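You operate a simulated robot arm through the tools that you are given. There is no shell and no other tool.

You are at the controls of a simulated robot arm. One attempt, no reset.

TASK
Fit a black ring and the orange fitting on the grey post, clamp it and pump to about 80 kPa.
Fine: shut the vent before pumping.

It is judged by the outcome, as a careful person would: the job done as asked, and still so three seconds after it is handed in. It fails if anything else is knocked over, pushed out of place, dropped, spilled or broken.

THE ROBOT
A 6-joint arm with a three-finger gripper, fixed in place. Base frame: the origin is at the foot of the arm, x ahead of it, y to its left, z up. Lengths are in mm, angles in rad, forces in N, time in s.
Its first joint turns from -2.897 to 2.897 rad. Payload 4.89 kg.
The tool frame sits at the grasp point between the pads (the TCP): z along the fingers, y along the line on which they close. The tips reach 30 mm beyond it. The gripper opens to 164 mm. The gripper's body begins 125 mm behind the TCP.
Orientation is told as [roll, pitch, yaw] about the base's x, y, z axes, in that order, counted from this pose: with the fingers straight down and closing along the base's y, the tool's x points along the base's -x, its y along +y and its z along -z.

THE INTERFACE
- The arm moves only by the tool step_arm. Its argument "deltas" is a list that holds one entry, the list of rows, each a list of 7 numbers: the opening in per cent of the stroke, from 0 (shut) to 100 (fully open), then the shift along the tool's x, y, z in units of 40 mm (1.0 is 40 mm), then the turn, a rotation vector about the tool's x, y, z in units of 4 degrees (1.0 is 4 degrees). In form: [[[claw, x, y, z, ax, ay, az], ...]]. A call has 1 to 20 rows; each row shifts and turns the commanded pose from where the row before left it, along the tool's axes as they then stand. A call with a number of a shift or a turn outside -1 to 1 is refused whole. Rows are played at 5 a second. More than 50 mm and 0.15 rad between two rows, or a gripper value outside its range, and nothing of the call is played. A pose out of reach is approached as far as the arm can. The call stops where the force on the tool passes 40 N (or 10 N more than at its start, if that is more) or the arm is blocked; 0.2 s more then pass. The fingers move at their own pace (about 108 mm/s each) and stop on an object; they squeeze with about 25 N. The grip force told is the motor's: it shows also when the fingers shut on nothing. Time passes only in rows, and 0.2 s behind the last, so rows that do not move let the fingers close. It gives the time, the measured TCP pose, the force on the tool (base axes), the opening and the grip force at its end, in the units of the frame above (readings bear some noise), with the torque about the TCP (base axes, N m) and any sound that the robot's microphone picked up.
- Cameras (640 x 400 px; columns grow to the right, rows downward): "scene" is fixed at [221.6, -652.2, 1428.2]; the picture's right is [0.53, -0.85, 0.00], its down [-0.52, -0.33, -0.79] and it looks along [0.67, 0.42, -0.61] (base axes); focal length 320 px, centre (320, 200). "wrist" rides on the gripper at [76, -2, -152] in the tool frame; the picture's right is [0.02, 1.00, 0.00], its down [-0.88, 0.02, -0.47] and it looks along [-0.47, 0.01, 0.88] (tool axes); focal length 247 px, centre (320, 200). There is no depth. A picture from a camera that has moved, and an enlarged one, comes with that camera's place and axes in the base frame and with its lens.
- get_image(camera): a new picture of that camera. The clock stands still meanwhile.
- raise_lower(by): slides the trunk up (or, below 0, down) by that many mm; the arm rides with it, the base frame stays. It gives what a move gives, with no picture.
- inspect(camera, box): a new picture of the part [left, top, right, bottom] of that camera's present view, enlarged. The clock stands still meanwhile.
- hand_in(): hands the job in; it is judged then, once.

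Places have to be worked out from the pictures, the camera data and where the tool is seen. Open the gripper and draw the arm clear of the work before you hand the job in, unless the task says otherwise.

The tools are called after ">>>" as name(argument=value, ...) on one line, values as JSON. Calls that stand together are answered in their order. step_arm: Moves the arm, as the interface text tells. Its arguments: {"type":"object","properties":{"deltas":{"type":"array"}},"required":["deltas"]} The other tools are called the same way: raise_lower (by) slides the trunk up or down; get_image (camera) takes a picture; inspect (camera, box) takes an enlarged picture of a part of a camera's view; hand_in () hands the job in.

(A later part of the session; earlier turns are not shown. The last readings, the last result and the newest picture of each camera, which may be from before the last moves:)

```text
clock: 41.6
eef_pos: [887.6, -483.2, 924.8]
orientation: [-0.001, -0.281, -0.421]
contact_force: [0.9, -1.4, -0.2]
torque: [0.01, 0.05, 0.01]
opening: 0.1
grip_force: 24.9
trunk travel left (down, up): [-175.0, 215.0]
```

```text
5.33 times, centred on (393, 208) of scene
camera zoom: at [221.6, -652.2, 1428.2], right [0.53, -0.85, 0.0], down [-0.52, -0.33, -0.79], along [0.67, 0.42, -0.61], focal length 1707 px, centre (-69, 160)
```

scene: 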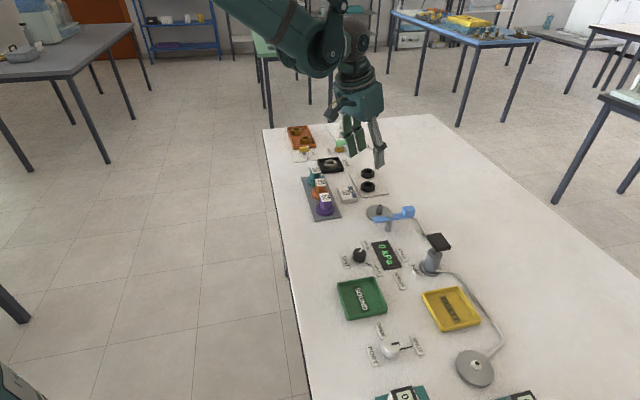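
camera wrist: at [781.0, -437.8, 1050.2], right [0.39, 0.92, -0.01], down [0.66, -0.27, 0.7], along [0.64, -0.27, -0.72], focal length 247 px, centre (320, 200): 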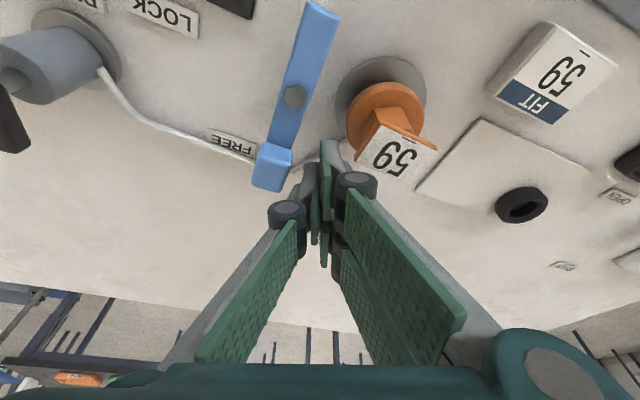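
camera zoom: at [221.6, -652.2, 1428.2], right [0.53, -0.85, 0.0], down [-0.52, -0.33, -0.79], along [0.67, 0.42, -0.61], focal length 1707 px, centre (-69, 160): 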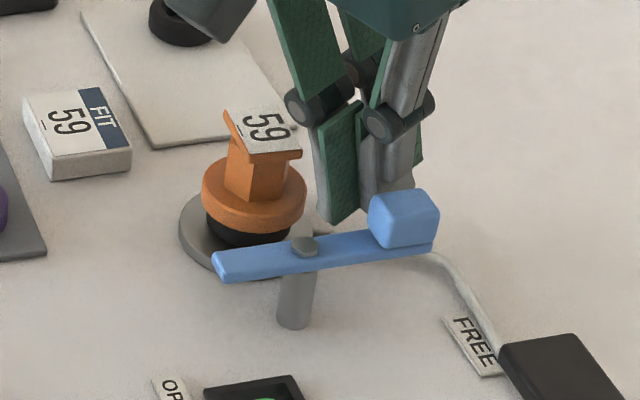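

Fingertips are beside the handle on the post side with no contact. I'll begin pushing along the arc (first ~20°) and check.

>>> step_arm(deltas=[[[0, 0.152, -0.186, -0.043, 0, 0, 0], [0, 0.001, -0.171, 0, 0, 0, 0], [0, 0.001, -0.171, 0, 0, 0, 0], [0, 0.001, -0.172, 0, 0, 0, 0], [0, 0, 0, 0, 0, 0, 0]]])

>>> get_image(camera="wrist")

>>> inspect(camera="scene", box=[345, 170, 441, 245])

```text
clock: 42.8
eef_pos: [870.3, -501.4, 925.6]
orientation: [0.001, -0.281, -0.418]
contact_force: [0.7, 0.0, -0.5]
torque: [-0.02, 0.0, -0.01]
opening: 0.0
grip_force: 25.2
trunk travel left (down, up): [-175.0, 215.0]
```

```text
taken
camera wrist: at [762.4, -457.5, 1051.3], right [0.39, 0.92, -0.01], down [0.66, -0.27, 0.7], along [0.64, -0.27, -0.72], focal length 247 px, centre (320, 200)
```

wrist: 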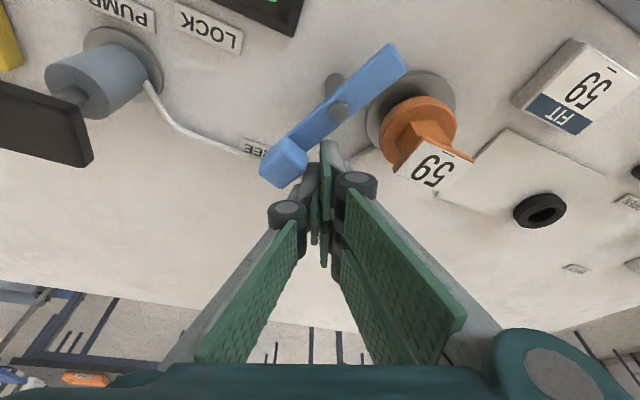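

```text
5.33 times, centred on (393, 208) of scene
camera zoom: at [221.6, -652.2, 1428.2], right [0.53, -0.85, 0.0], down [-0.52, -0.33, -0.79], along [0.67, 0.42, -0.61], focal length 1707 px, centre (-69, 160)
```

zoom: 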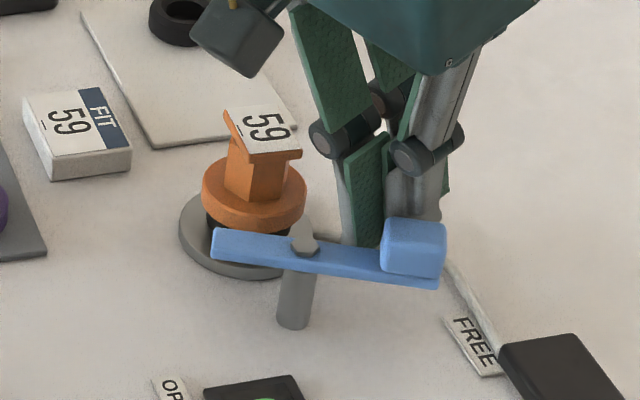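

The lever swings freely with negligible force. Continue along the arc.

>>> step_arm(deltas=[[[0, 0.12, -0.33, -0.034, 0, 0, 0], [0, 0.103, -0.263, -0.03, 0, 0, 0], [0, 0.15, -0.2, -0.043, 0, 0, 0], [0, 0, 0, 0, 0, 0, 0]]])

>>> get_image(camera="wrist")

>>> inspect(camera="scene", box=[345, 170, 441, 245])

```text
clock: 43.6
eef_pos: [847.8, -516.9, 926.8]
orientation: [0.007, -0.279, -0.416]
contact_force: [0.6, 10.7, 1.3]
torque: [0.11, 0.07, -0.2]
opening: 0.1
grip_force: 24.8
trunk travel left (down, up): [-175.0, 215.0]
stopped in row 3: the force on the tool passed its limit at 46 N (the readings are from after the stop); the commanded pose is now the measured one
```

```text
taken
camera wrist: at [739.6, -474.0, 1051.7], right [0.38, 0.92, 0.0], down [0.66, -0.27, 0.7], along [0.64, -0.27, -0.72], focal length 247 px, centre (320, 200)
```

wrist: 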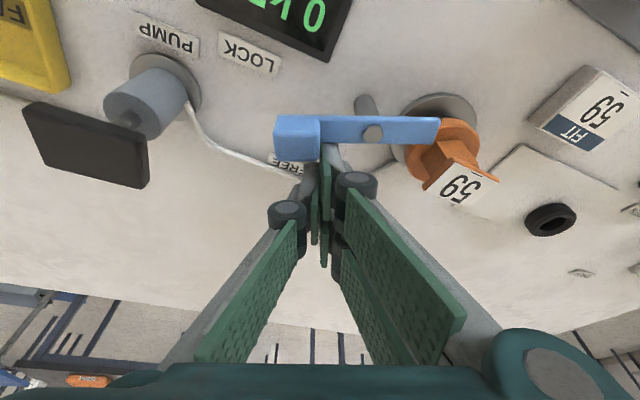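

```text
5.33 times, centred on (393, 208) of scene
camera zoom: at [221.6, -652.2, 1428.2], right [0.53, -0.85, 0.0], down [-0.52, -0.33, -0.79], along [0.67, 0.42, -0.61], focal length 1707 px, centre (-69, 160)
```

zoom: 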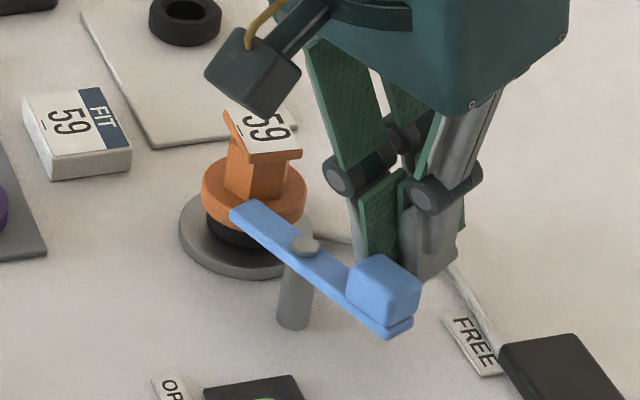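

The finger slid into the notch between bar and handle and pressed radially on the handle (that caused the stop). Let me zoom in on the lever tip vs. the flange before pushing on.

>>> inspect(camera="scene", box=[370, 190, 426, 234])

>>> inspect(camera="wrist", box=[260, 80, 500, 220])

```text
9.09 times, centred on (398, 212) of scene
camera zoom: at [221.6, -652.2, 1428.2], right [0.53, -0.85, 0.0], down [-0.52, -0.33, -0.79], along [0.67, 0.42, -0.61], focal length 2910 px, centre (-389, 91)
```

zoom: 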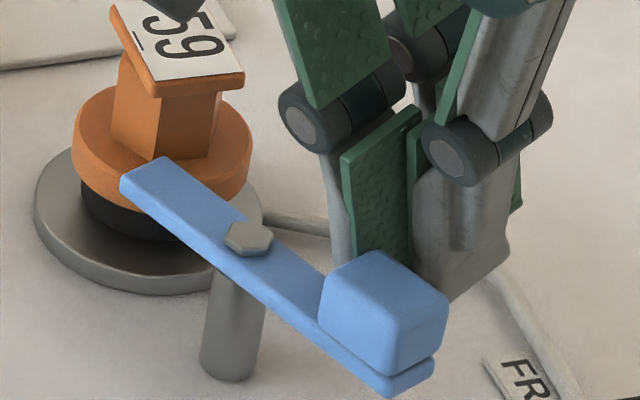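

```text
2.67 times, centred on (380, 150) of wrist
camera zoom: at [739.6, -474.0, 1051.7], right [0.38, 0.92, 0.0], down [0.66, -0.27, 0.7], along [0.64, -0.27, -0.72], focal length 659 px, centre (160, 333)
```

zoom: 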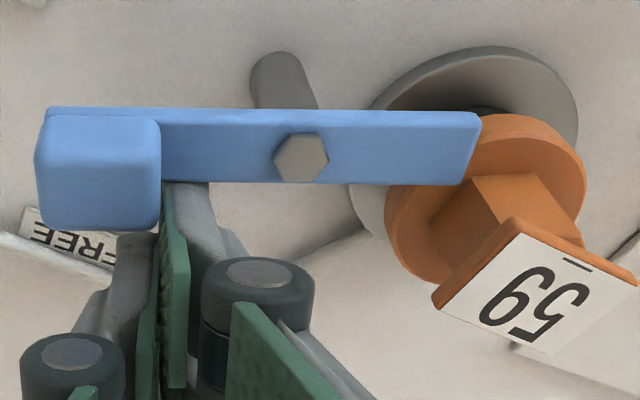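

The bar tip is riding over the flange, and the fitting is still upright. I'll back off 2.5 mm laterally, then push tangentially in small steps.

>>> step_arm(deltas=[[[0, 0.001, 0.065, 0, 0, 0, 0], [0, 0.0775, -0.1015, -0.022, 0, 0, 0], [0, 0.0868, -0.092, -0.025, 0, 0, 0], [0, 0, 0, 0, 0, 0, 0]]])

>>> inspect(camera="wrist", box=[260, 80, 500, 220])

>>> inspect(camera="scene", box=[370, 190, 426, 234])

```text
clock: 44.4
eef_pos: [841.8, -516.7, 925.2]
orientation: [0.007, -0.28, -0.416]
contact_force: [6.8, 9.4, -1.4]
torque: [-0.17, -0.06, -0.42]
opening: 0.0
grip_force: 25.5
trunk travel left (down, up): [-175.0, 215.0]
stopped in row 4: the force on the tool passed its limit at 44 N (the readings are from after the stop); the commanded pose is now the measured one
```

```text
2.67 times, centred on (380, 150) of wrist
camera zoom: at [734.6, -473.6, 1051.3], right [0.38, 0.92, 0.0], down [0.66, -0.27, 0.7], along [0.65, -0.27, -0.72], focal length 659 px, centre (160, 333)
```

zoom: 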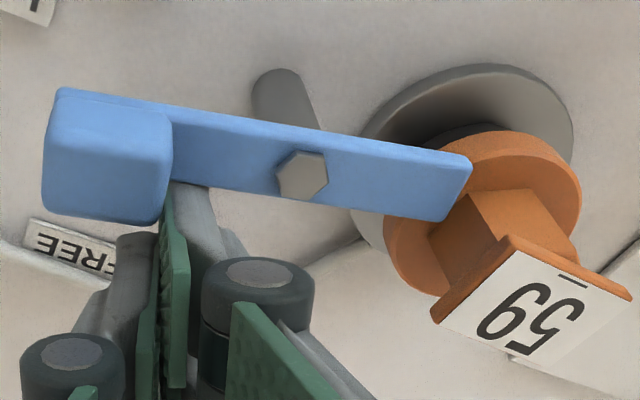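

```text
9.09 times, centred on (398, 212) of scene
camera zoom: at [221.6, -652.2, 1428.2], right [0.53, -0.85, 0.0], down [-0.52, -0.33, -0.79], along [0.67, 0.42, -0.61], focal length 2910 px, centre (-389, 91)
```

zoom: 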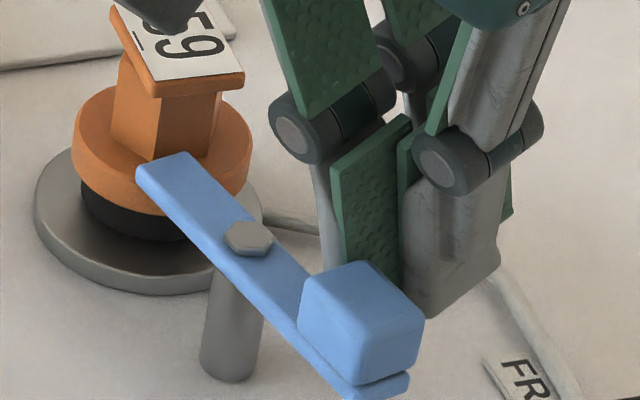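

The gripper's inner finger is wedged in the notch, so it's pushing radially. I'll back off outward 22 mm and step sideways 25 mm so I can push squarely on the handle's outer face.

>>> step_arm(deltas=[[[0, 0.005, 0.05, 0, 0, 0, 0], [0, -0.265, 0, 0.076, 0, 0, 0], [0, -0.265, 0, 0.076, 0, 0, 0], [0, 0, -0.35, 0, 0, 0, 0], [0, 0, -0.33, 0, 0, 0, 0], [0, 0, 0, 0, 0, 0, 0]]])

>>> inspect(camera="wrist", box=[260, 60, 500, 220])

>>> inspect(camera="scene", box=[370, 190, 450, 250])

```text
clock: 45.8
eef_pos: [848.5, -550.7, 924.8]
orientation: [0.008, -0.278, -0.415]
contact_force: [0.5, 0.0, -0.5]
torque: [0.01, -0.01, 0.05]
opening: 0.0
grip_force: 25.1
trunk travel left (down, up): [-175.0, 215.0]
```

```text
2.50 times, centred on (380, 140) of wrist
camera zoom: at [742.1, -507.5, 1050.8], right [0.38, 0.92, 0.0], down [0.66, -0.28, 0.7], along [0.65, -0.27, -0.72], focal length 617 px, centre (170, 350)
```

zoom: 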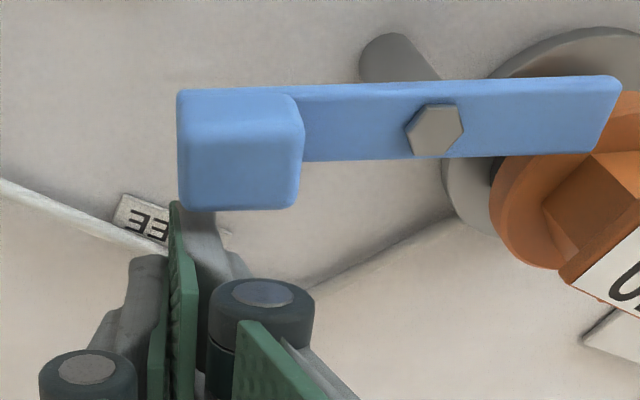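

```text
6.67 times, centred on (410, 220) of scene
camera zoom: at [221.6, -652.2, 1428.2], right [0.53, -0.85, 0.0], down [-0.52, -0.33, -0.79], along [0.67, 0.42, -0.61], focal length 2134 px, centre (-280, 67)
```

zoom: 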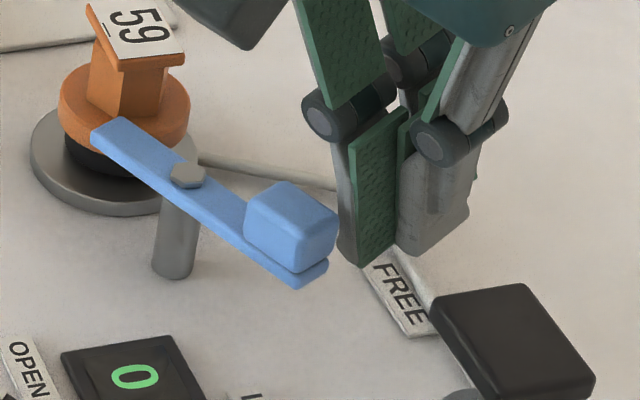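

The lever sits free at ~24° short of lock, and the finger is now just outside the handle's outer face. Pushing inward in 4 mm steps.

>>> step_arm(deltas=[[[0, 0.0, 0.1, 0, 0, 0, 0], [0, 0.096, 0.02, -0.0275, 0, 0, 0], [0, 0.096, 0.02, -0.0275, 0, 0, 0], [0, 0.096, 0.02, -0.0275, 0, 0, 0], [0, 0.096, 0.02, -0.0275, 0, 0, 0], [0, 0, 0, 0, 0, 0, 0]]])

>>> inspect(camera="wrist", box=[260, 60, 500, 220])

>>> inspect(camera="scene", box=[370, 190, 450, 250])

```text
clock: 47.2
eef_pos: [838.1, -535.6, 926.0]
orientation: [0.009, -0.278, -0.415]
contact_force: [-0.1, 0.0, -0.2]
torque: [0.01, 0.0, 0.03]
opening: 0.0
grip_force: 25.4
trunk travel left (down, up): [-175.0, 215.0]
```

```text
2.50 times, centred on (380, 140) of wrist
camera zoom: at [730.6, -493.3, 1051.3], right [0.38, 0.92, 0.0], down [0.66, -0.28, 0.7], along [0.65, -0.27, -0.72], focal length 617 px, centre (170, 350)
```

zoom: 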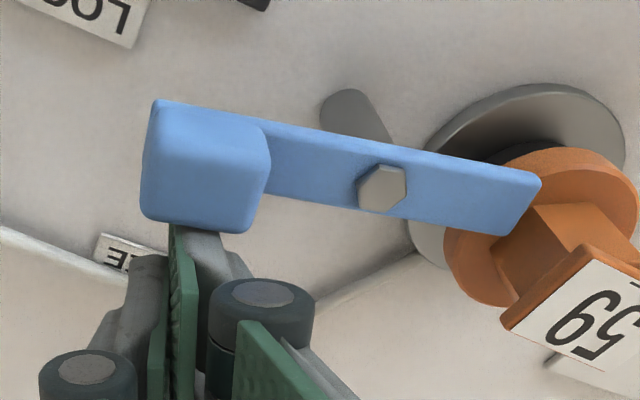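

```text
6.67 times, centred on (410, 220) of scene
camera zoom: at [221.6, -652.2, 1428.2], right [0.53, -0.85, 0.0], down [-0.52, -0.33, -0.79], along [0.67, 0.42, -0.61], focal length 2134 px, centre (-280, 67)
```

zoom: 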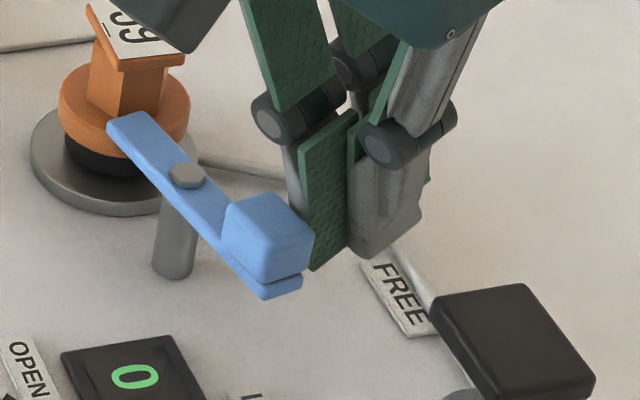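

Moving well with no force. Push another 12 mm inward.

>>> step_arm(deltas=[[[0, 0.096, 0.025, -0.0275, 0, 0, 0], [0, 0.096, 0.025, -0.0275, 0, 0, 0], [0, 0.096, 0.025, -0.0275, 0, 0, 0], [0, 0, 0, 0, 0, 0, 0]]])

>>> inspect(camera="wrist", box=[260, 60, 500, 220])

>>> inspect(camera="scene", box=[370, 190, 450, 250])

```text
clock: 48.2
eef_pos: [830.7, -530.7, 925.5]
orientation: [0.009, -0.279, -0.415]
contact_force: [28.0, -23.7, 13.8]
torque: [0.32, 0.32, -0.09]
opening: 0.3
grip_force: 24.7
trunk travel left (down, up): [-175.0, 215.0]
```

```text
2.50 times, centred on (380, 140) of wrist
camera zoom: at [723.2, -487.9, 1050.9], right [0.38, 0.92, 0.0], down [0.66, -0.27, 0.7], along [0.65, -0.27, -0.71], focal length 617 px, centre (170, 350)
```

zoom: 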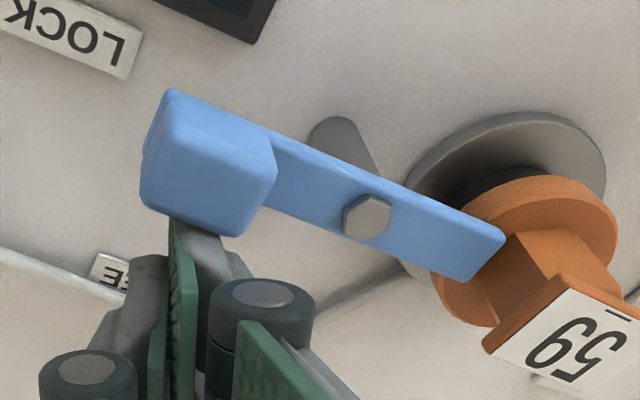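

```text
6.67 times, centred on (410, 220) of scene
camera zoom: at [221.6, -652.2, 1428.2], right [0.53, -0.85, 0.0], down [-0.52, -0.33, -0.79], along [0.67, 0.42, -0.61], focal length 2134 px, centre (-280, 67)
```

zoom: 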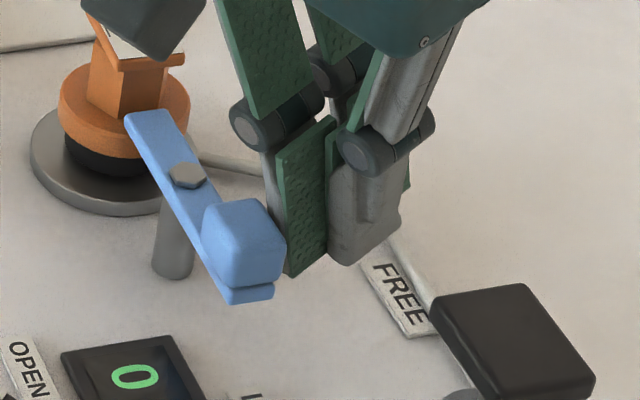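

The lever points at the post and meets a firm stop (≈39 N) – it appears to be at LOCK. I'll back straight off along the face normal and see whether it stays.

>>> step_arm(deltas=[[[0, -0.06, -0.025, 0.017, 0, 0, 0], [0, -0.17, -0.07, 0.048, 0, 0, 0], [0, -0.25, -0.1, 0.07, 0, 0, 0], [0, 0, 0, 0, 0, 0, 0]]])

>>> inspect(camera="wrist", box=[260, 60, 500, 220])

>>> inspect(camera="scene", box=[355, 180, 435, 240])

```text
clock: 49.2
eef_pos: [845.3, -545.4, 925.7]
orientation: [0.009, -0.279, -0.415]
contact_force: [-0.1, -1.0, 0.2]
torque: [0.02, 0.02, -0.04]
opening: 0.0
grip_force: 24.8
trunk travel left (down, up): [-175.0, 215.0]
```

```text
2.50 times, centred on (380, 140) of wrist
camera zoom: at [737.1, -502.1, 1051.4], right [0.38, 0.92, 0.0], down [0.66, -0.28, 0.7], along [0.65, -0.27, -0.72], focal length 617 px, centre (170, 350)
```

zoom: 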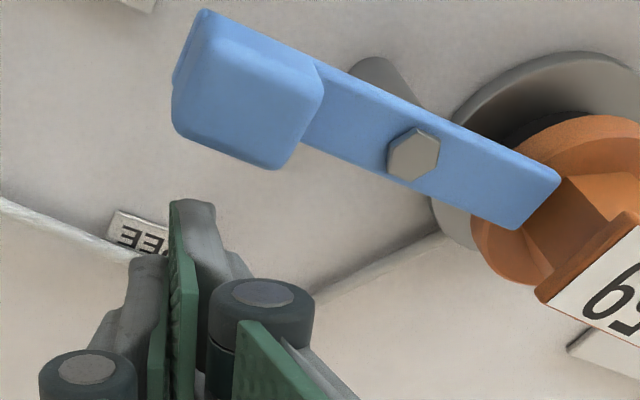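

```text
6.67 times, centred on (395, 210) of scene
camera zoom: at [221.6, -652.2, 1428.2], right [0.53, -0.85, 0.0], down [-0.52, -0.33, -0.79], along [0.67, 0.42, -0.61], focal length 2134 px, centre (-180, 133)
```

zoom: 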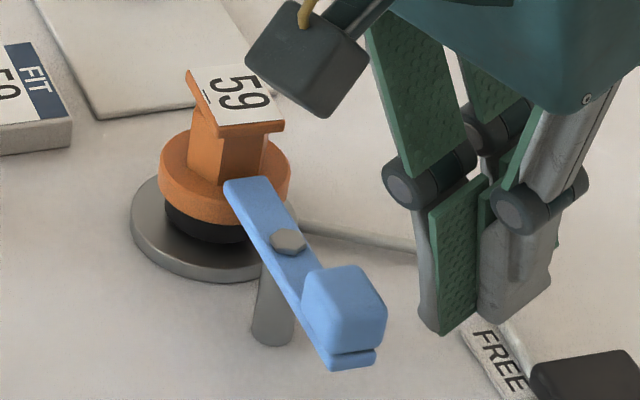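

Lever stays at lock, aligned with the post within ~1°. Now I'll rise, move inward to above the vent knob and untilt.

>>> step_arm(deltas=[[[0, -0.229, 0, -0.8, 0, 0, 0], [0, -0.229, 0, -0.8, 0, 0, 0], [0, -0.229, 0, -0.8, 0, 0, 0], [0, 0.839, 0.115, -0.24, 0, 0, 0], [0, 0.839, 0.115, -0.24, 0, 0, 0], [0, 0.839, 0.115, -0.24, 0, 0, 0], [0, 0.839, 0.115, -0.24, 0, 0, 0], [0, 0.839, 0.115, -0.24, 0, 0, 0], [20, 0, 0, 0, 0, 1, 0], [40, 0, 0, 0, 0, 1, 0], [40, 0, 0, 0, 0, 1, 0], [40, 0, 0, 0, 0, 1, 0], [40, 0, 0, 0, 0, 0, 0]]])

>>> get_image(camera="wrist")

>>> get_image(camera="scene")

```text
clock: 52.0
eef_pos: [693.8, -454.4, 1024.6]
orientation: [0.008, -0.001, -0.413]
contact_force: [0.2, 0.9, -0.4]
torque: [0.04, 0.05, -0.01]
opening: 65.7
grip_force: 0.0
trunk travel left (down, up): [-175.0, 215.0]
```

```text
taken
camera wrist: at [622.2, -426.9, 1177.4], right [0.38, 0.92, 0.01], down [0.81, -0.34, 0.47], along [0.44, -0.17, -0.88], focal length 247 px, centre (320, 200)
```

wrist: 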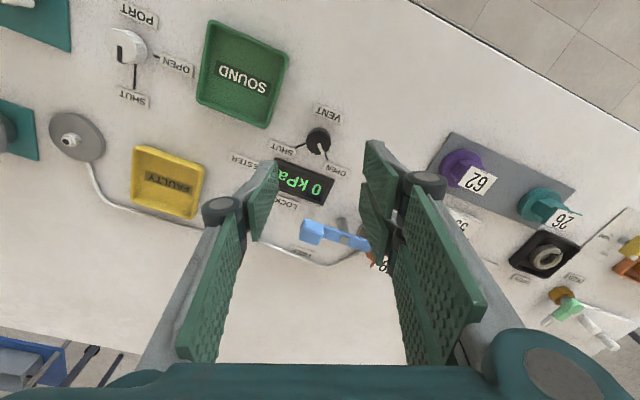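

```text
taken
```

scene: 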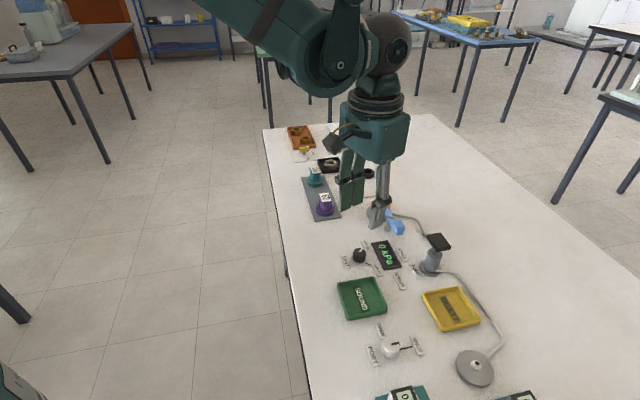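

I have the vent knob nearly centred. Enlarging the vent knob and the port valve.

>>> inspect(camera="wrist", box=[260, 95, 380, 195])

>>> inspect(camera="wrist", box=[90, 0, 210, 110])

>>> inspect(camera="scene", box=[340, 235, 404, 285])

>>> inspect(camera="scene", box=[360, 320, 440, 370])

```text
4.00 times, centred on (320, 145) of wrist
camera zoom: at [622.2, -426.9, 1177.4], right [0.38, 0.92, 0.01], down [0.81, -0.34, 0.47], along [0.44, -0.17, -0.88], focal length 988 px, centre (320, 420)
```

zoom: 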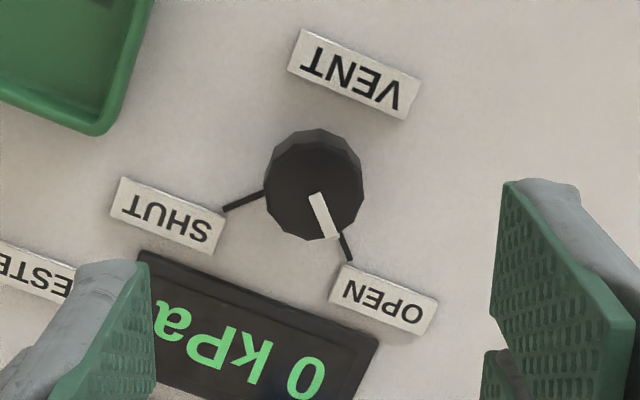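

```text
3.64 times, centred on (150, 55) of wrist
camera zoom: at [622.2, -426.9, 1177.4], right [0.38, 0.92, 0.01], down [0.81, -0.34, 0.47], along [0.44, -0.17, -0.88], focal length 898 px, centre (938, 727)
```

zoom: 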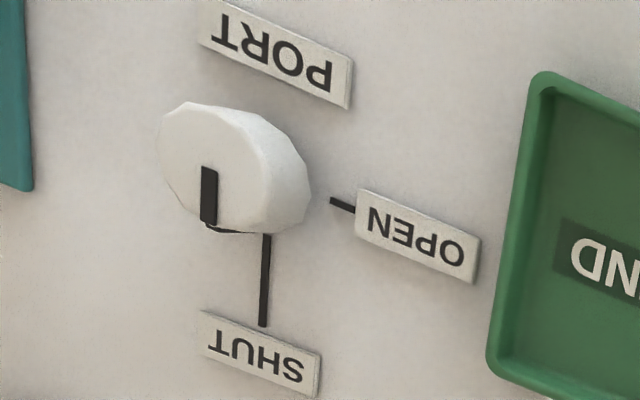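

```text
8.00 times, centred on (372, 260) of scene
camera zoom: at [221.6, -652.2, 1428.2], right [0.53, -0.85, 0.0], down [-0.52, -0.33, -0.79], along [0.67, 0.42, -0.61], focal length 2561 px, centre (-96, -280)
```

zoom: 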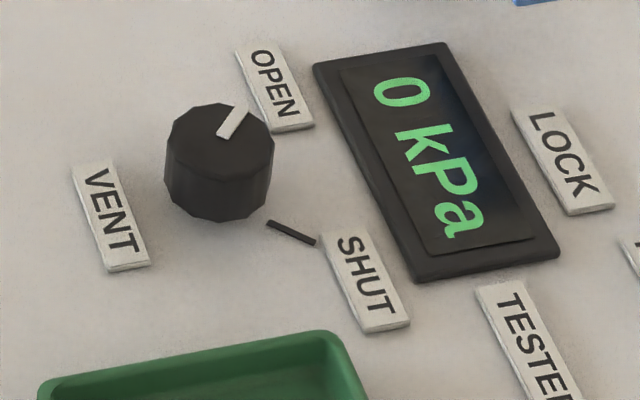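

```text
8.00 times, centred on (400, 345) of scene
camera zoom: at [221.6, -652.2, 1428.2], right [0.53, -0.85, 0.0], down [-0.52, -0.33, -0.79], along [0.67, 0.42, -0.61], focal length 2561 px, centre (-320, -960)
```

zoom: 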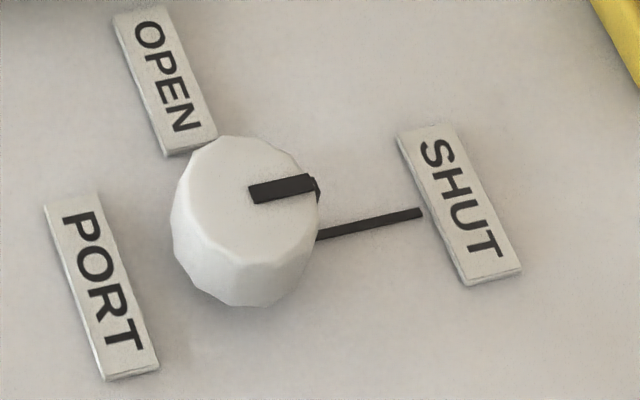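

Port valve is already SHUT; the vent pointer is at OPEN and must turn ~90° clockwise to SHUT. I'll pre-rotate the gripper counter-clockwise so the wide finger side stays away from the gauge, then check alignment.

>>> step_arm(deltas=[[[40, 0, 0, 0, 0, 0, -1], [40, 0, 0, 0, 0, 0, -1], [40, 0, 0, 0, 0, 0, -1], [40, 0, 0, 0, 0, 0, -1], [40, 0, 0, 0, 0, 0, -1], [40, 0, 0, 0, 0, 0, -1], [40, 0, 0, 0, 0, 0, -1], [40, 0, 0, 0, 0, 0, -1], [40, 0, 0, 0, 0, 0, -1], [40, 0, 0, 0, 0, 0, -1], [40, 0, 0, 0, 0, 0, -1], [40, 0, 0, 0, 0, 0, -1], [40, 0, 0, 0, 0, 0, -1], [40, 0, 0, 0, 0, 0, -1], [40, 0, 0, 0, 0, 0, -1], [40, 0, 0, 0, 0, 0, -1], [40, 0, 0, 0.7, 0, 0, 0], [40, 0, 0, 0.7, 0, 0, 0], [40, 0, 0, 0, 0, 0, 0]]])

>>> get_image(camera="wrist")

>>> inspect(camera="wrist", box=[240, 80, 400, 200])

```text
clock: 56.0
eef_pos: [693.4, -453.4, 966.9]
orientation: [0.003, -0.007, 0.702]
contact_force: [0.6, 0.5, 0.3]
torque: [0.05, 0.04, 0.04]
opening: 65.5
grip_force: 0.0
trunk travel left (down, up): [-175.0, 215.0]
```

```text
taken
camera wrist: at [635.1, -507.3, 1119.7], right [-0.66, 0.75, 0.0], down [0.66, 0.58, 0.48], along [0.36, 0.32, -0.88], focal length 247 px, centre (320, 200)
```

wrist: 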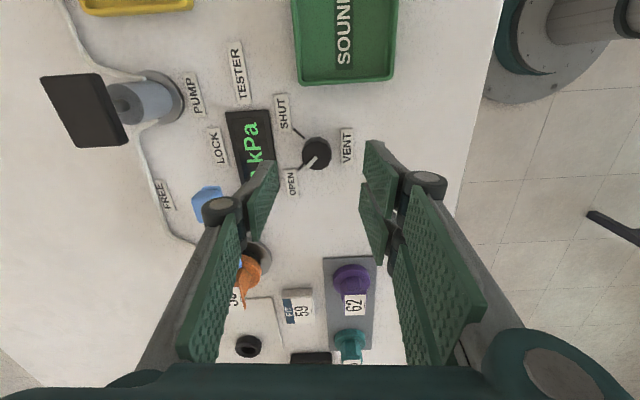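

```text
3.33 times, centred on (320, 140) of wrist
camera zoom: at [635.1, -507.3, 1119.7], right [-0.66, 0.75, 0.0], down [0.66, 0.58, 0.48], along [0.36, 0.32, -0.88], focal length 823 px, centre (320, 400)
```

zoom: 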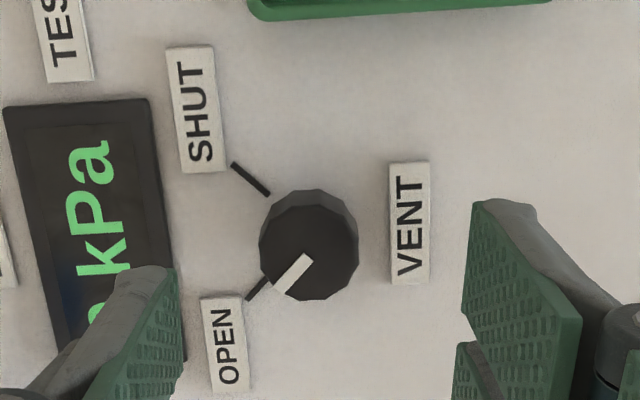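

Knob centre is at about tool (+3, −3.7) mm, diameter ≈29 mm. I'll narrow to 46 mm, correct, and go down part way.

>>> step_arm(deltas=[[[28, 0.075, -0.0925, 0, 0, 0, 0], [28, 0, 0, 0.4, 0, 0, 0], [28, 0, 0, 0.4, 0, 0, 0], [28, 0, 0, 0, 0, 0, 0]]])

>>> inspect(camera="wrist", box=[240, 80, 400, 200])

>>> inspect(camera="scene", box=[330, 215, 410, 275])

```text
clock: 57.0
eef_pos: [695.9, -457.4, 936.7]
orientation: [0.002, -0.007, 0.703]
contact_force: [-0.2, 0.4, -0.2]
torque: [0.0, -0.02, 0.0]
opening: 45.9
grip_force: 0.0
trunk travel left (down, up): [-175.0, 215.0]
```

```text
3.33 times, centred on (320, 140) of wrist
camera zoom: at [637.3, -509.9, 1089.0], right [-0.66, 0.75, 0.0], down [0.66, 0.58, 0.48], along [0.36, 0.32, -0.88], focal length 823 px, centre (320, 400)
```

zoom: 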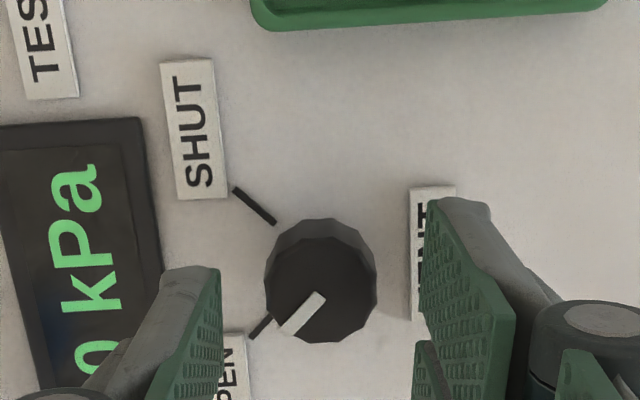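

```text
6.67 times, centred on (370, 245) of scene
camera zoom: at [221.6, -652.2, 1428.2], right [0.53, -0.85, 0.0], down [-0.52, -0.33, -0.79], along [0.67, 0.42, -0.61], focal length 2134 px, centre (-13, -100)
```

zoom: 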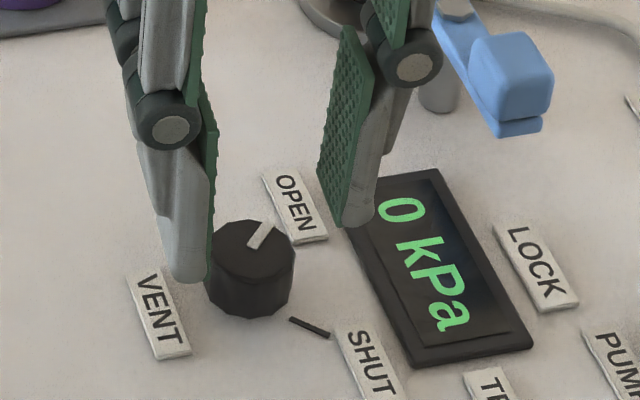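

Centred on the knob. Lowering 28 mm and closing.

>>> step_arm(deltas=[[[28, 0.02, 0, 0.35, 0, 0, 0], [28, 0, 0, 0.35, 0, 0, 0], [28, 0, 0, 0, 0, 0, 0]]])

>>> inspect(camera="wrist", box=[240, 100, 400, 220])

>>> inspect(camera="scene", box=[330, 215, 410, 275])

```text
clock: 57.8
eef_pos: [693.4, -458.1, 908.8]
orientation: [0.003, -0.007, 0.703]
contact_force: [0.0, -1.0, -0.3]
torque: [-0.01, 0.02, -0.01]
opening: 45.8
grip_force: 0.1
trunk travel left (down, up): [-175.0, 215.0]
```

```text
3.33 times, centred on (320, 160) of wrist
camera zoom: at [635.8, -511.3, 1061.6], right [-0.66, 0.75, 0.0], down [0.66, 0.58, 0.48], along [0.36, 0.32, -0.88], focal length 823 px, centre (320, 333)
```

zoom: 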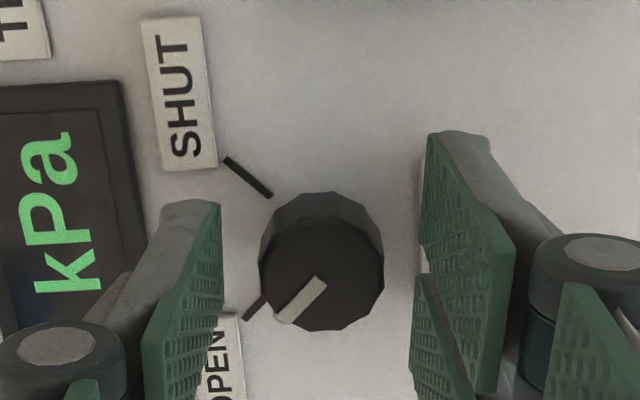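

```text
6.67 times, centred on (370, 245) of scene
camera zoom: at [221.6, -652.2, 1428.2], right [0.53, -0.85, 0.0], down [-0.52, -0.33, -0.79], along [0.67, 0.42, -0.61], focal length 2134 px, centre (-13, -100)
```

zoom: 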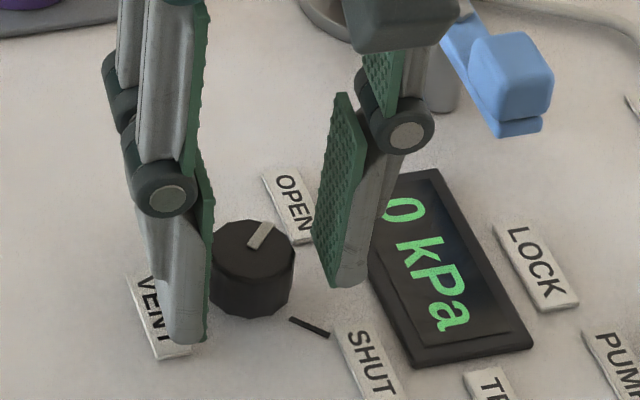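

Tips are ~9 mm below the knob's top, centred. Closing on the knob.

>>> step_arm(deltas=[[[20, 0, 0, 0, 0, 0, 0], [0, 0, 0, 0, 0, 0, 0], [0, 0, 0, 0, 0, 0, 0]]])

>>> inspect(camera="wrist", box=[240, 100, 400, 220])

```text
clock: 58.6
eef_pos: [694.3, -458.6, 909.8]
orientation: [0.003, -0.008, 0.703]
contact_force: [-7.2, 8.2, -6.2]
torque: [0.27, 0.12, 0.02]
opening: 29.3
grip_force: 45.1
trunk travel left (down, up): [-175.0, 215.0]
```

```text
3.33 times, centred on (320, 160) of wrist
camera zoom: at [635.6, -511.0, 1061.6], right [-0.66, 0.75, 0.0], down [0.66, 0.58, 0.48], along [0.36, 0.32, -0.88], focal length 823 px, centre (320, 333)
```

zoom: 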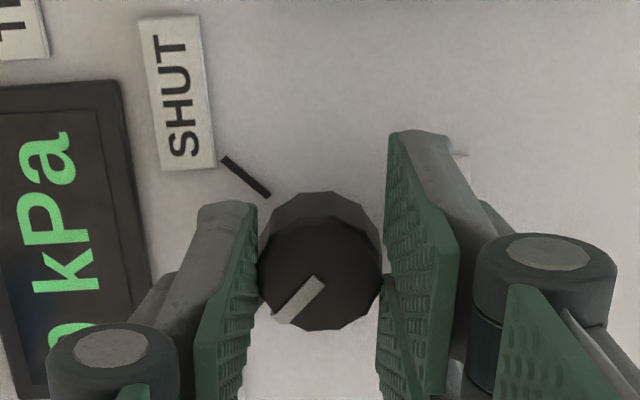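

Gripped at 29 mm; a small sideways reaction shows I'm ~1 mm off, so shift +0.8 mm in tool y, then turn clockwise 24° and check that the knob follows.

>>> step_arm(deltas=[[[0, 0, 0.02, 0, 0, 0, 0], [0, 0, 0, 0, 0, 0, 1], [0, 0, 0, 0, 0, 0, 1], [0, 0, 0, 0, 0, 0, 1], [0, 0, 0, 0, 0, 0, 1], [0, 0, 0, 0, 0, 0, 1], [0, 0, 0, 0, 0, 0, 1], [0, 0, 0, 0, 0, 0, 0]]])

>>> inspect(camera="wrist", box=[240, 100, 400, 220])

>>> inspect(camera="scene", box=[330, 215, 410, 275])

```text
clock: 60.4
eef_pos: [692.8, -457.9, 909.2]
orientation: [0.007, -0.005, 0.285]
contact_force: [0.4, 18.1, 5.4]
torque: [0.84, -0.34, 0.05]
opening: 28.9
grip_force: 44.9
trunk travel left (down, up): [-175.0, 215.0]
```

```text
3.33 times, centred on (320, 160) of wrist
camera zoom: at [619.2, -482.2, 1061.7], right [-0.3, 0.95, 0.01], down [0.84, 0.26, 0.48], along [0.45, 0.15, -0.88], focal length 823 px, centre (320, 333)
```

zoom: 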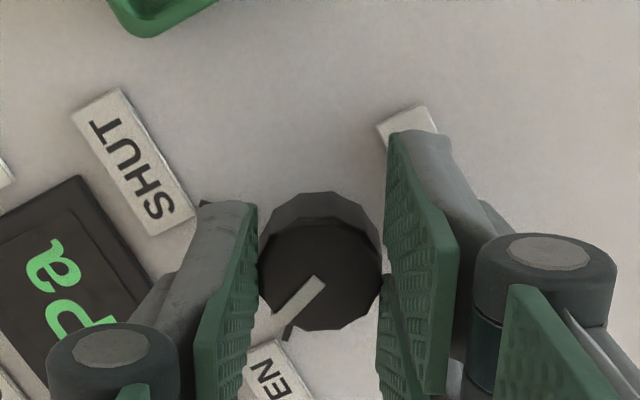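

```text
6.67 times, centred on (370, 245) of scene
camera zoom: at [221.6, -652.2, 1428.2], right [0.53, -0.85, 0.0], down [-0.52, -0.33, -0.79], along [0.67, 0.42, -0.61], focal length 2134 px, centre (-13, -100)
```

zoom: 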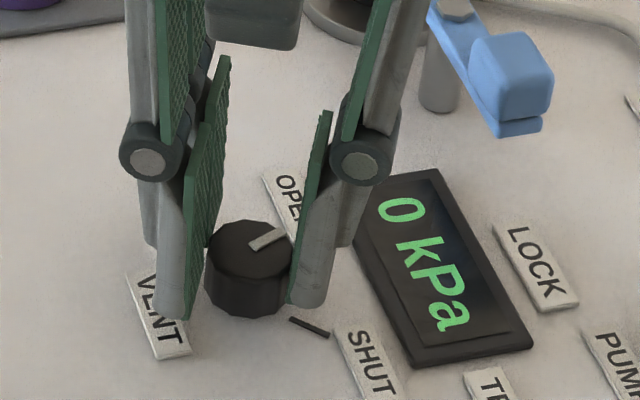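

The knob follows. I'll correct ~1.3 mm toward +y to relieve the side force and continue turning 32°.

>>> step_arm(deltas=[[[0, -0.009, 0.031, 0, 0, 0, 0], [0, 0, 0, 0, 0, 0, 1], [0, 0, 0, 0, 0, 0, 1], [0, 0, 0, 0, 0, 0, 1], [0, 0, 0, 0, 0, 0, 1], [0, 0, 0, 0, 0, 0, 0]]])

```text
clock: 61.8
eef_pos: [693.6, -456.4, 908.6]
orientation: [0.005, -0.003, 0.005]
contact_force: [-0.2, 24.0, -2.9]
torque: [0.72, -0.38, 0.08]
opening: 28.9
grip_force: 45.0
trunk travel left (down, up): [-175.0, 215.0]
```

Side force is still 24 N in +y, so I'll shift +1.8 mm in y and check before turning further.

>>> step_arm(deltas=[[[0, 0, 0.045, 0, 0, 0, 0], [0, 0, 0, 0, 0, 0, 0]]])

>>> inspect(camera="wrist", box=[240, 100, 400, 220])

```text
clock: 62.4
eef_pos: [692.6, -457.1, 909.5]
orientation: [0.006, -0.004, 0.005]
contact_force: [5.7, 8.4, -6.2]
torque: [-0.05, 0.15, 0.01]
opening: 29.1
grip_force: 44.8
trunk travel left (down, up): [-175.0, 215.0]
```

```text
3.33 times, centred on (320, 160) of wrist
camera zoom: at [615.5, -459.9, 1061.9], right [-0.03, 1.0, 0.01], down [0.88, 0.02, 0.48], along [0.48, 0.02, -0.88], focal length 823 px, centre (320, 333)
```

zoom: 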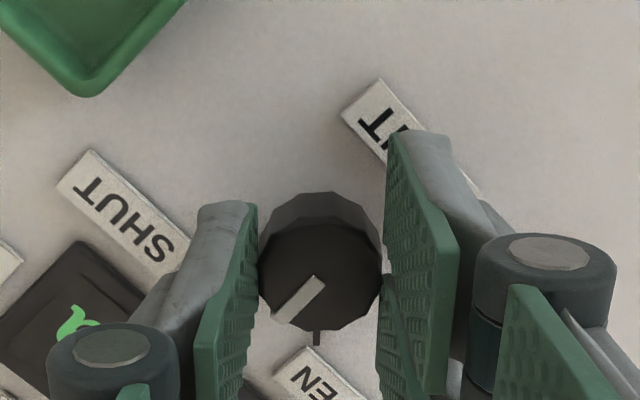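

Side force dropped to 8 N. Continue turning clockwise 24°.

>>> step_arm(deltas=[[[0, 0.008, 0.01, 0, 0, 0, 1], [0, 0, 0, 0, 0, 0, 1], [0, 0, 0, 0, 0, 0, 1], [0, 0, 0, 0, 0, 0, 1], [0, 0, 0, 0, 0, 0, 1], [0, 0, 0, 0, 0, 0, 1], [0, 0, 0, 0, 0, 0, 0]]])

>>> inspect(camera="wrist", box=[240, 100, 400, 220])

>>> inspect(camera="scene", box=[330, 215, 410, 275])

```text
clock: 64.0
eef_pos: [693.9, -455.0, 908.8]
orientation: [0.007, -0.002, -0.414]
contact_force: [22.0, -8.4, 24.4]
torque: [-0.47, -0.41, 0.06]
opening: 28.7
grip_force: 44.9
trunk travel left (down, up): [-175.0, 215.0]
```

```text
3.33 times, centred on (320, 160) of wrist
camera zoom: at [621.3, -427.3, 1062.1], right [0.38, 0.92, 0.01], down [0.81, -0.34, 0.47], along [0.44, -0.17, -0.88], focal length 823 px, centre (320, 333)
```

zoom: 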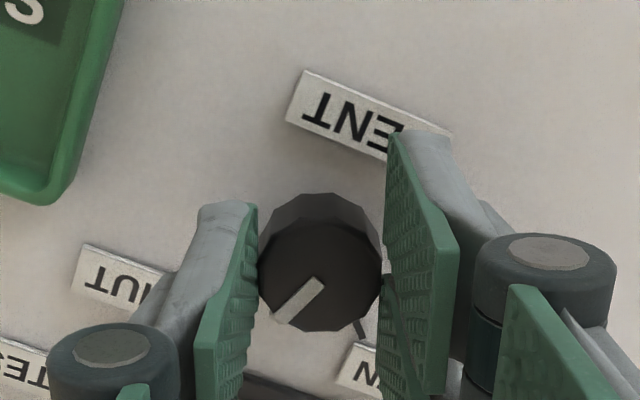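

```text
6.67 times, centred on (370, 245) of scene
camera zoom: at [221.6, -652.2, 1428.2], right [0.53, -0.85, 0.0], down [-0.52, -0.33, -0.79], along [0.67, 0.42, -0.61], focal length 2134 px, centre (-13, -100)
```

zoom: 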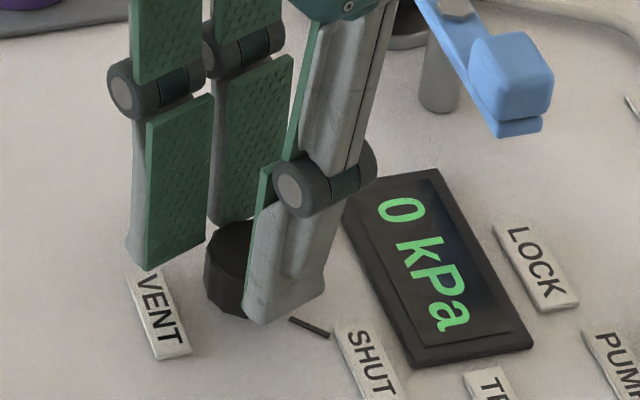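

Side/vertical load has built to ~34 N; relieve by shifting ~1.6 mm outward and 1 mm up before the last 26°.

>>> step_arm(deltas=[[[0, -0.04, 0, -0.03, 0, 0, 0], [0, 0, 0, 0, 0, 0, 0]]])

```text
clock: 64.6
eef_pos: [693.0, -454.9, 909.6]
orientation: [0.011, 0.0, -0.413]
contact_force: [-11.9, 16.9, -21.0]
torque: [0.1, 0.1, 0.07]
opening: 28.9
grip_force: 45.0
trunk travel left (down, up): [-175.0, 215.0]
```

Overshot the correction; applying about half back.

>>> step_arm(deltas=[[[0, 0.018, 0.012, 0.015, 0, 0, 0], [0, 0, 0, 0, 0, 0, 0]]])

```text
clock: 65.2
eef_pos: [693.8, -456.3, 911.3]
orientation: [0.009, 0.001, -0.414]
contact_force: [-18.8, 16.7, -30.6]
torque: [0.3, 0.68, 0.0]
opening: 28.8
grip_force: 44.9
trunk travel left (down, up): [-175.0, 215.0]
```

Loads wander with ~1 mm positioning error, so I'll release, re-centre on the knob by sight, and re-grip for the remaining turn.

>>> step_arm(deltas=[[[28, 0, 0, 0, 0, 0, 0], [28, 0, 0, 0, 0, 0, 0], [28, 0, 0, 0, 0, 0, 0]]])

>>> inspect(camera="wrist", box=[240, 100, 400, 220])

>>> inspect(camera="scene", box=[330, 215, 410, 275])

```text
clock: 66.0
eef_pos: [693.6, -455.4, 910.5]
orientation: [0.007, 0.0, -0.415]
contact_force: [-0.2, 0.1, -0.5]
torque: [0.0, 0.01, 0.03]
opening: 46.0
grip_force: 0.0
trunk travel left (down, up): [-175.0, 215.0]
```

```text
3.33 times, centred on (320, 160) of wrist
camera zoom: at [622.4, -428.0, 1063.1], right [0.38, 0.92, 0.01], down [0.81, -0.34, 0.47], along [0.44, -0.17, -0.88], focal length 823 px, centre (320, 333)
```

zoom: 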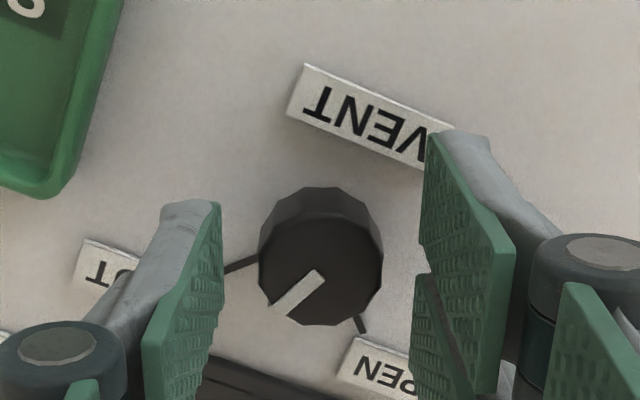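

```text
6.67 times, centred on (370, 245) of scene
camera zoom: at [221.6, -652.2, 1428.2], right [0.53, -0.85, 0.0], down [-0.52, -0.33, -0.79], along [0.67, 0.42, -0.61], focal length 2134 px, centre (-13, -100)
```

zoom: 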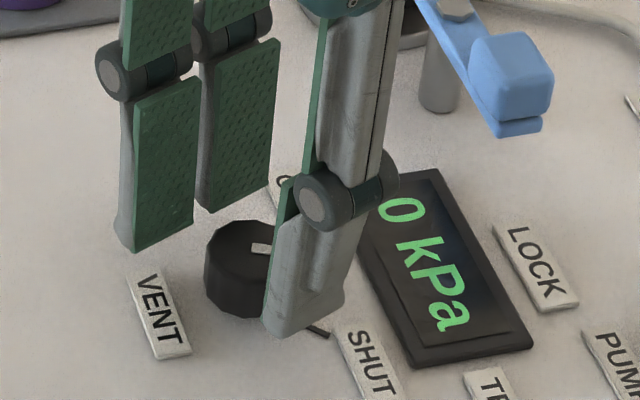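

Pointer is ~25° short of SHUT; the gripper is centred on the knob. Re-gripping and turning 26° more.

>>> step_arm(deltas=[[[0, 0, 0, 0, 0, 0, 0], [0, 0, 0, 0, 0, 0, 0], [0, 0, 0, 0, 0, 0, 1], [0, 0, 0, 0, 0, 0, 1], [0, 0, 0, 0, 0, 0, 1], [0, 0, 0, 0, 0, 0, 1], [0, 0, 0, 0, 0, 0, 1], [0, 0, 0, 0, 0, 0, 1], [0, 0, 0, 0, 0, 0, 0.5], [0, 0, 0, 0, 0, 0, 0]]])

>>> inspect(camera="wrist", box=[240, 100, 400, 220])

```text
clock: 68.2
eef_pos: [694.1, -455.2, 910.3]
orientation: [0.007, 0.002, -0.867]
contact_force: [-4.1, 4.1, -1.1]
torque: [0.4, 0.44, 0.78]
opening: 29.0
grip_force: 45.1
trunk travel left (down, up): [-175.0, 215.0]
```

```text
3.33 times, centred on (320, 160) of wrist
camera zoom: at [642.9, -398.8, 1063.4], right [0.75, 0.66, 0.01], down [0.58, -0.66, 0.47], along [0.32, -0.35, -0.88], focal length 823 px, centre (320, 333)
```

zoom: 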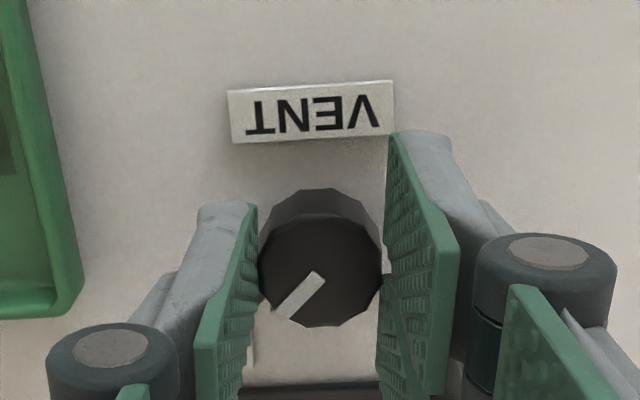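

A 0.78 N·m resisting torque suggests the knob reached its SHUT stop. Release and rise to verify.

>>> step_arm(deltas=[[[28, 0, 0, 0, 0, 0, 0], [28, 0, 0, 0, 0, 0, 0], [28, 0, 0, -0.5, 0, 0, 0], [28, 0, 0, -0.7, 0, 0, 0], [28, 0, 0, -0.7, 0, 0, 0], [28, 0, 0, 0, 0, 0, 0]]])

>>> inspect(camera="wrist", box=[240, 80, 400, 200])

>>> inspect(camera="scene", box=[340, 235, 404, 285])

>>> inspect(camera="scene", box=[350, 180, 460, 290])

```text
clock: 69.6
eef_pos: [695.1, -456.0, 986.9]
orientation: [0.005, 0.003, -0.868]
contact_force: [0.1, -0.4, 0.6]
torque: [0.01, -0.06, 0.02]
opening: 45.9
grip_force: 0.0
trunk travel left (down, up): [-175.0, 215.0]
```

```text
3.33 times, centred on (320, 140) of wrist
camera zoom: at [643.7, -400.0, 1140.3], right [0.75, 0.66, 0.01], down [0.58, -0.66, 0.47], along [0.32, -0.35, -0.88], focal length 823 px, centre (320, 400)
```

zoom: 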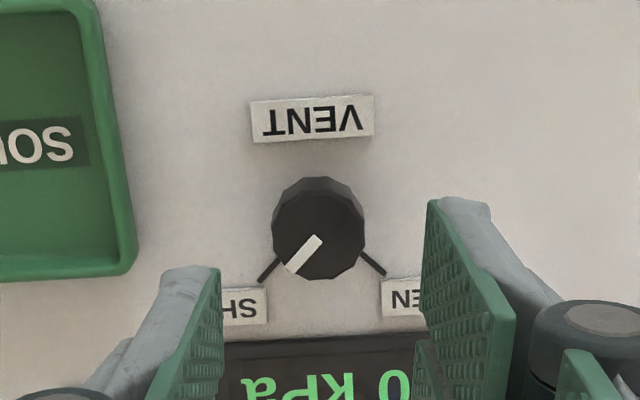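

```text
8.00 times, centred on (372, 260) of scene
camera zoom: at [221.6, -652.2, 1428.2], right [0.53, -0.85, 0.0], down [-0.52, -0.33, -0.79], along [0.67, 0.42, -0.61], focal length 2561 px, centre (-96, -280)
```

zoom: 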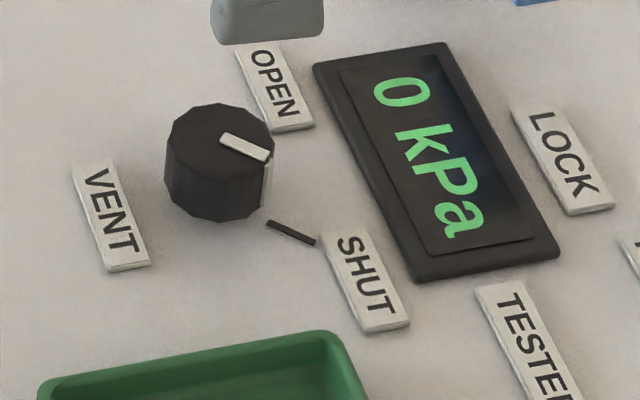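

```text
3.64 times, centred on (405, 235) of scene
camera zoom: at [221.6, -652.2, 1428.2], right [0.53, -0.85, 0.0], down [-0.52, -0.33, -0.79], along [0.67, 0.42, -0.61], focal length 1164 px, centre (11, 73)
```

zoom: 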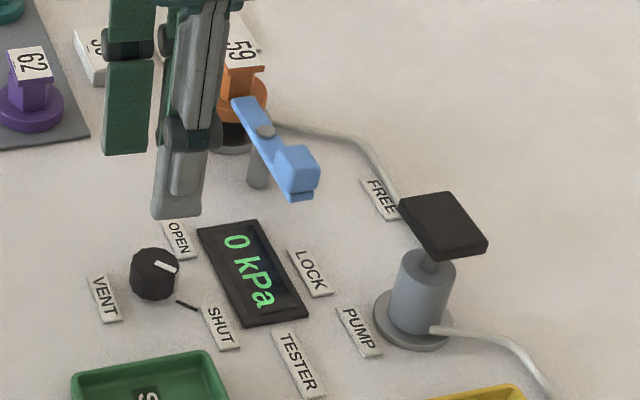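

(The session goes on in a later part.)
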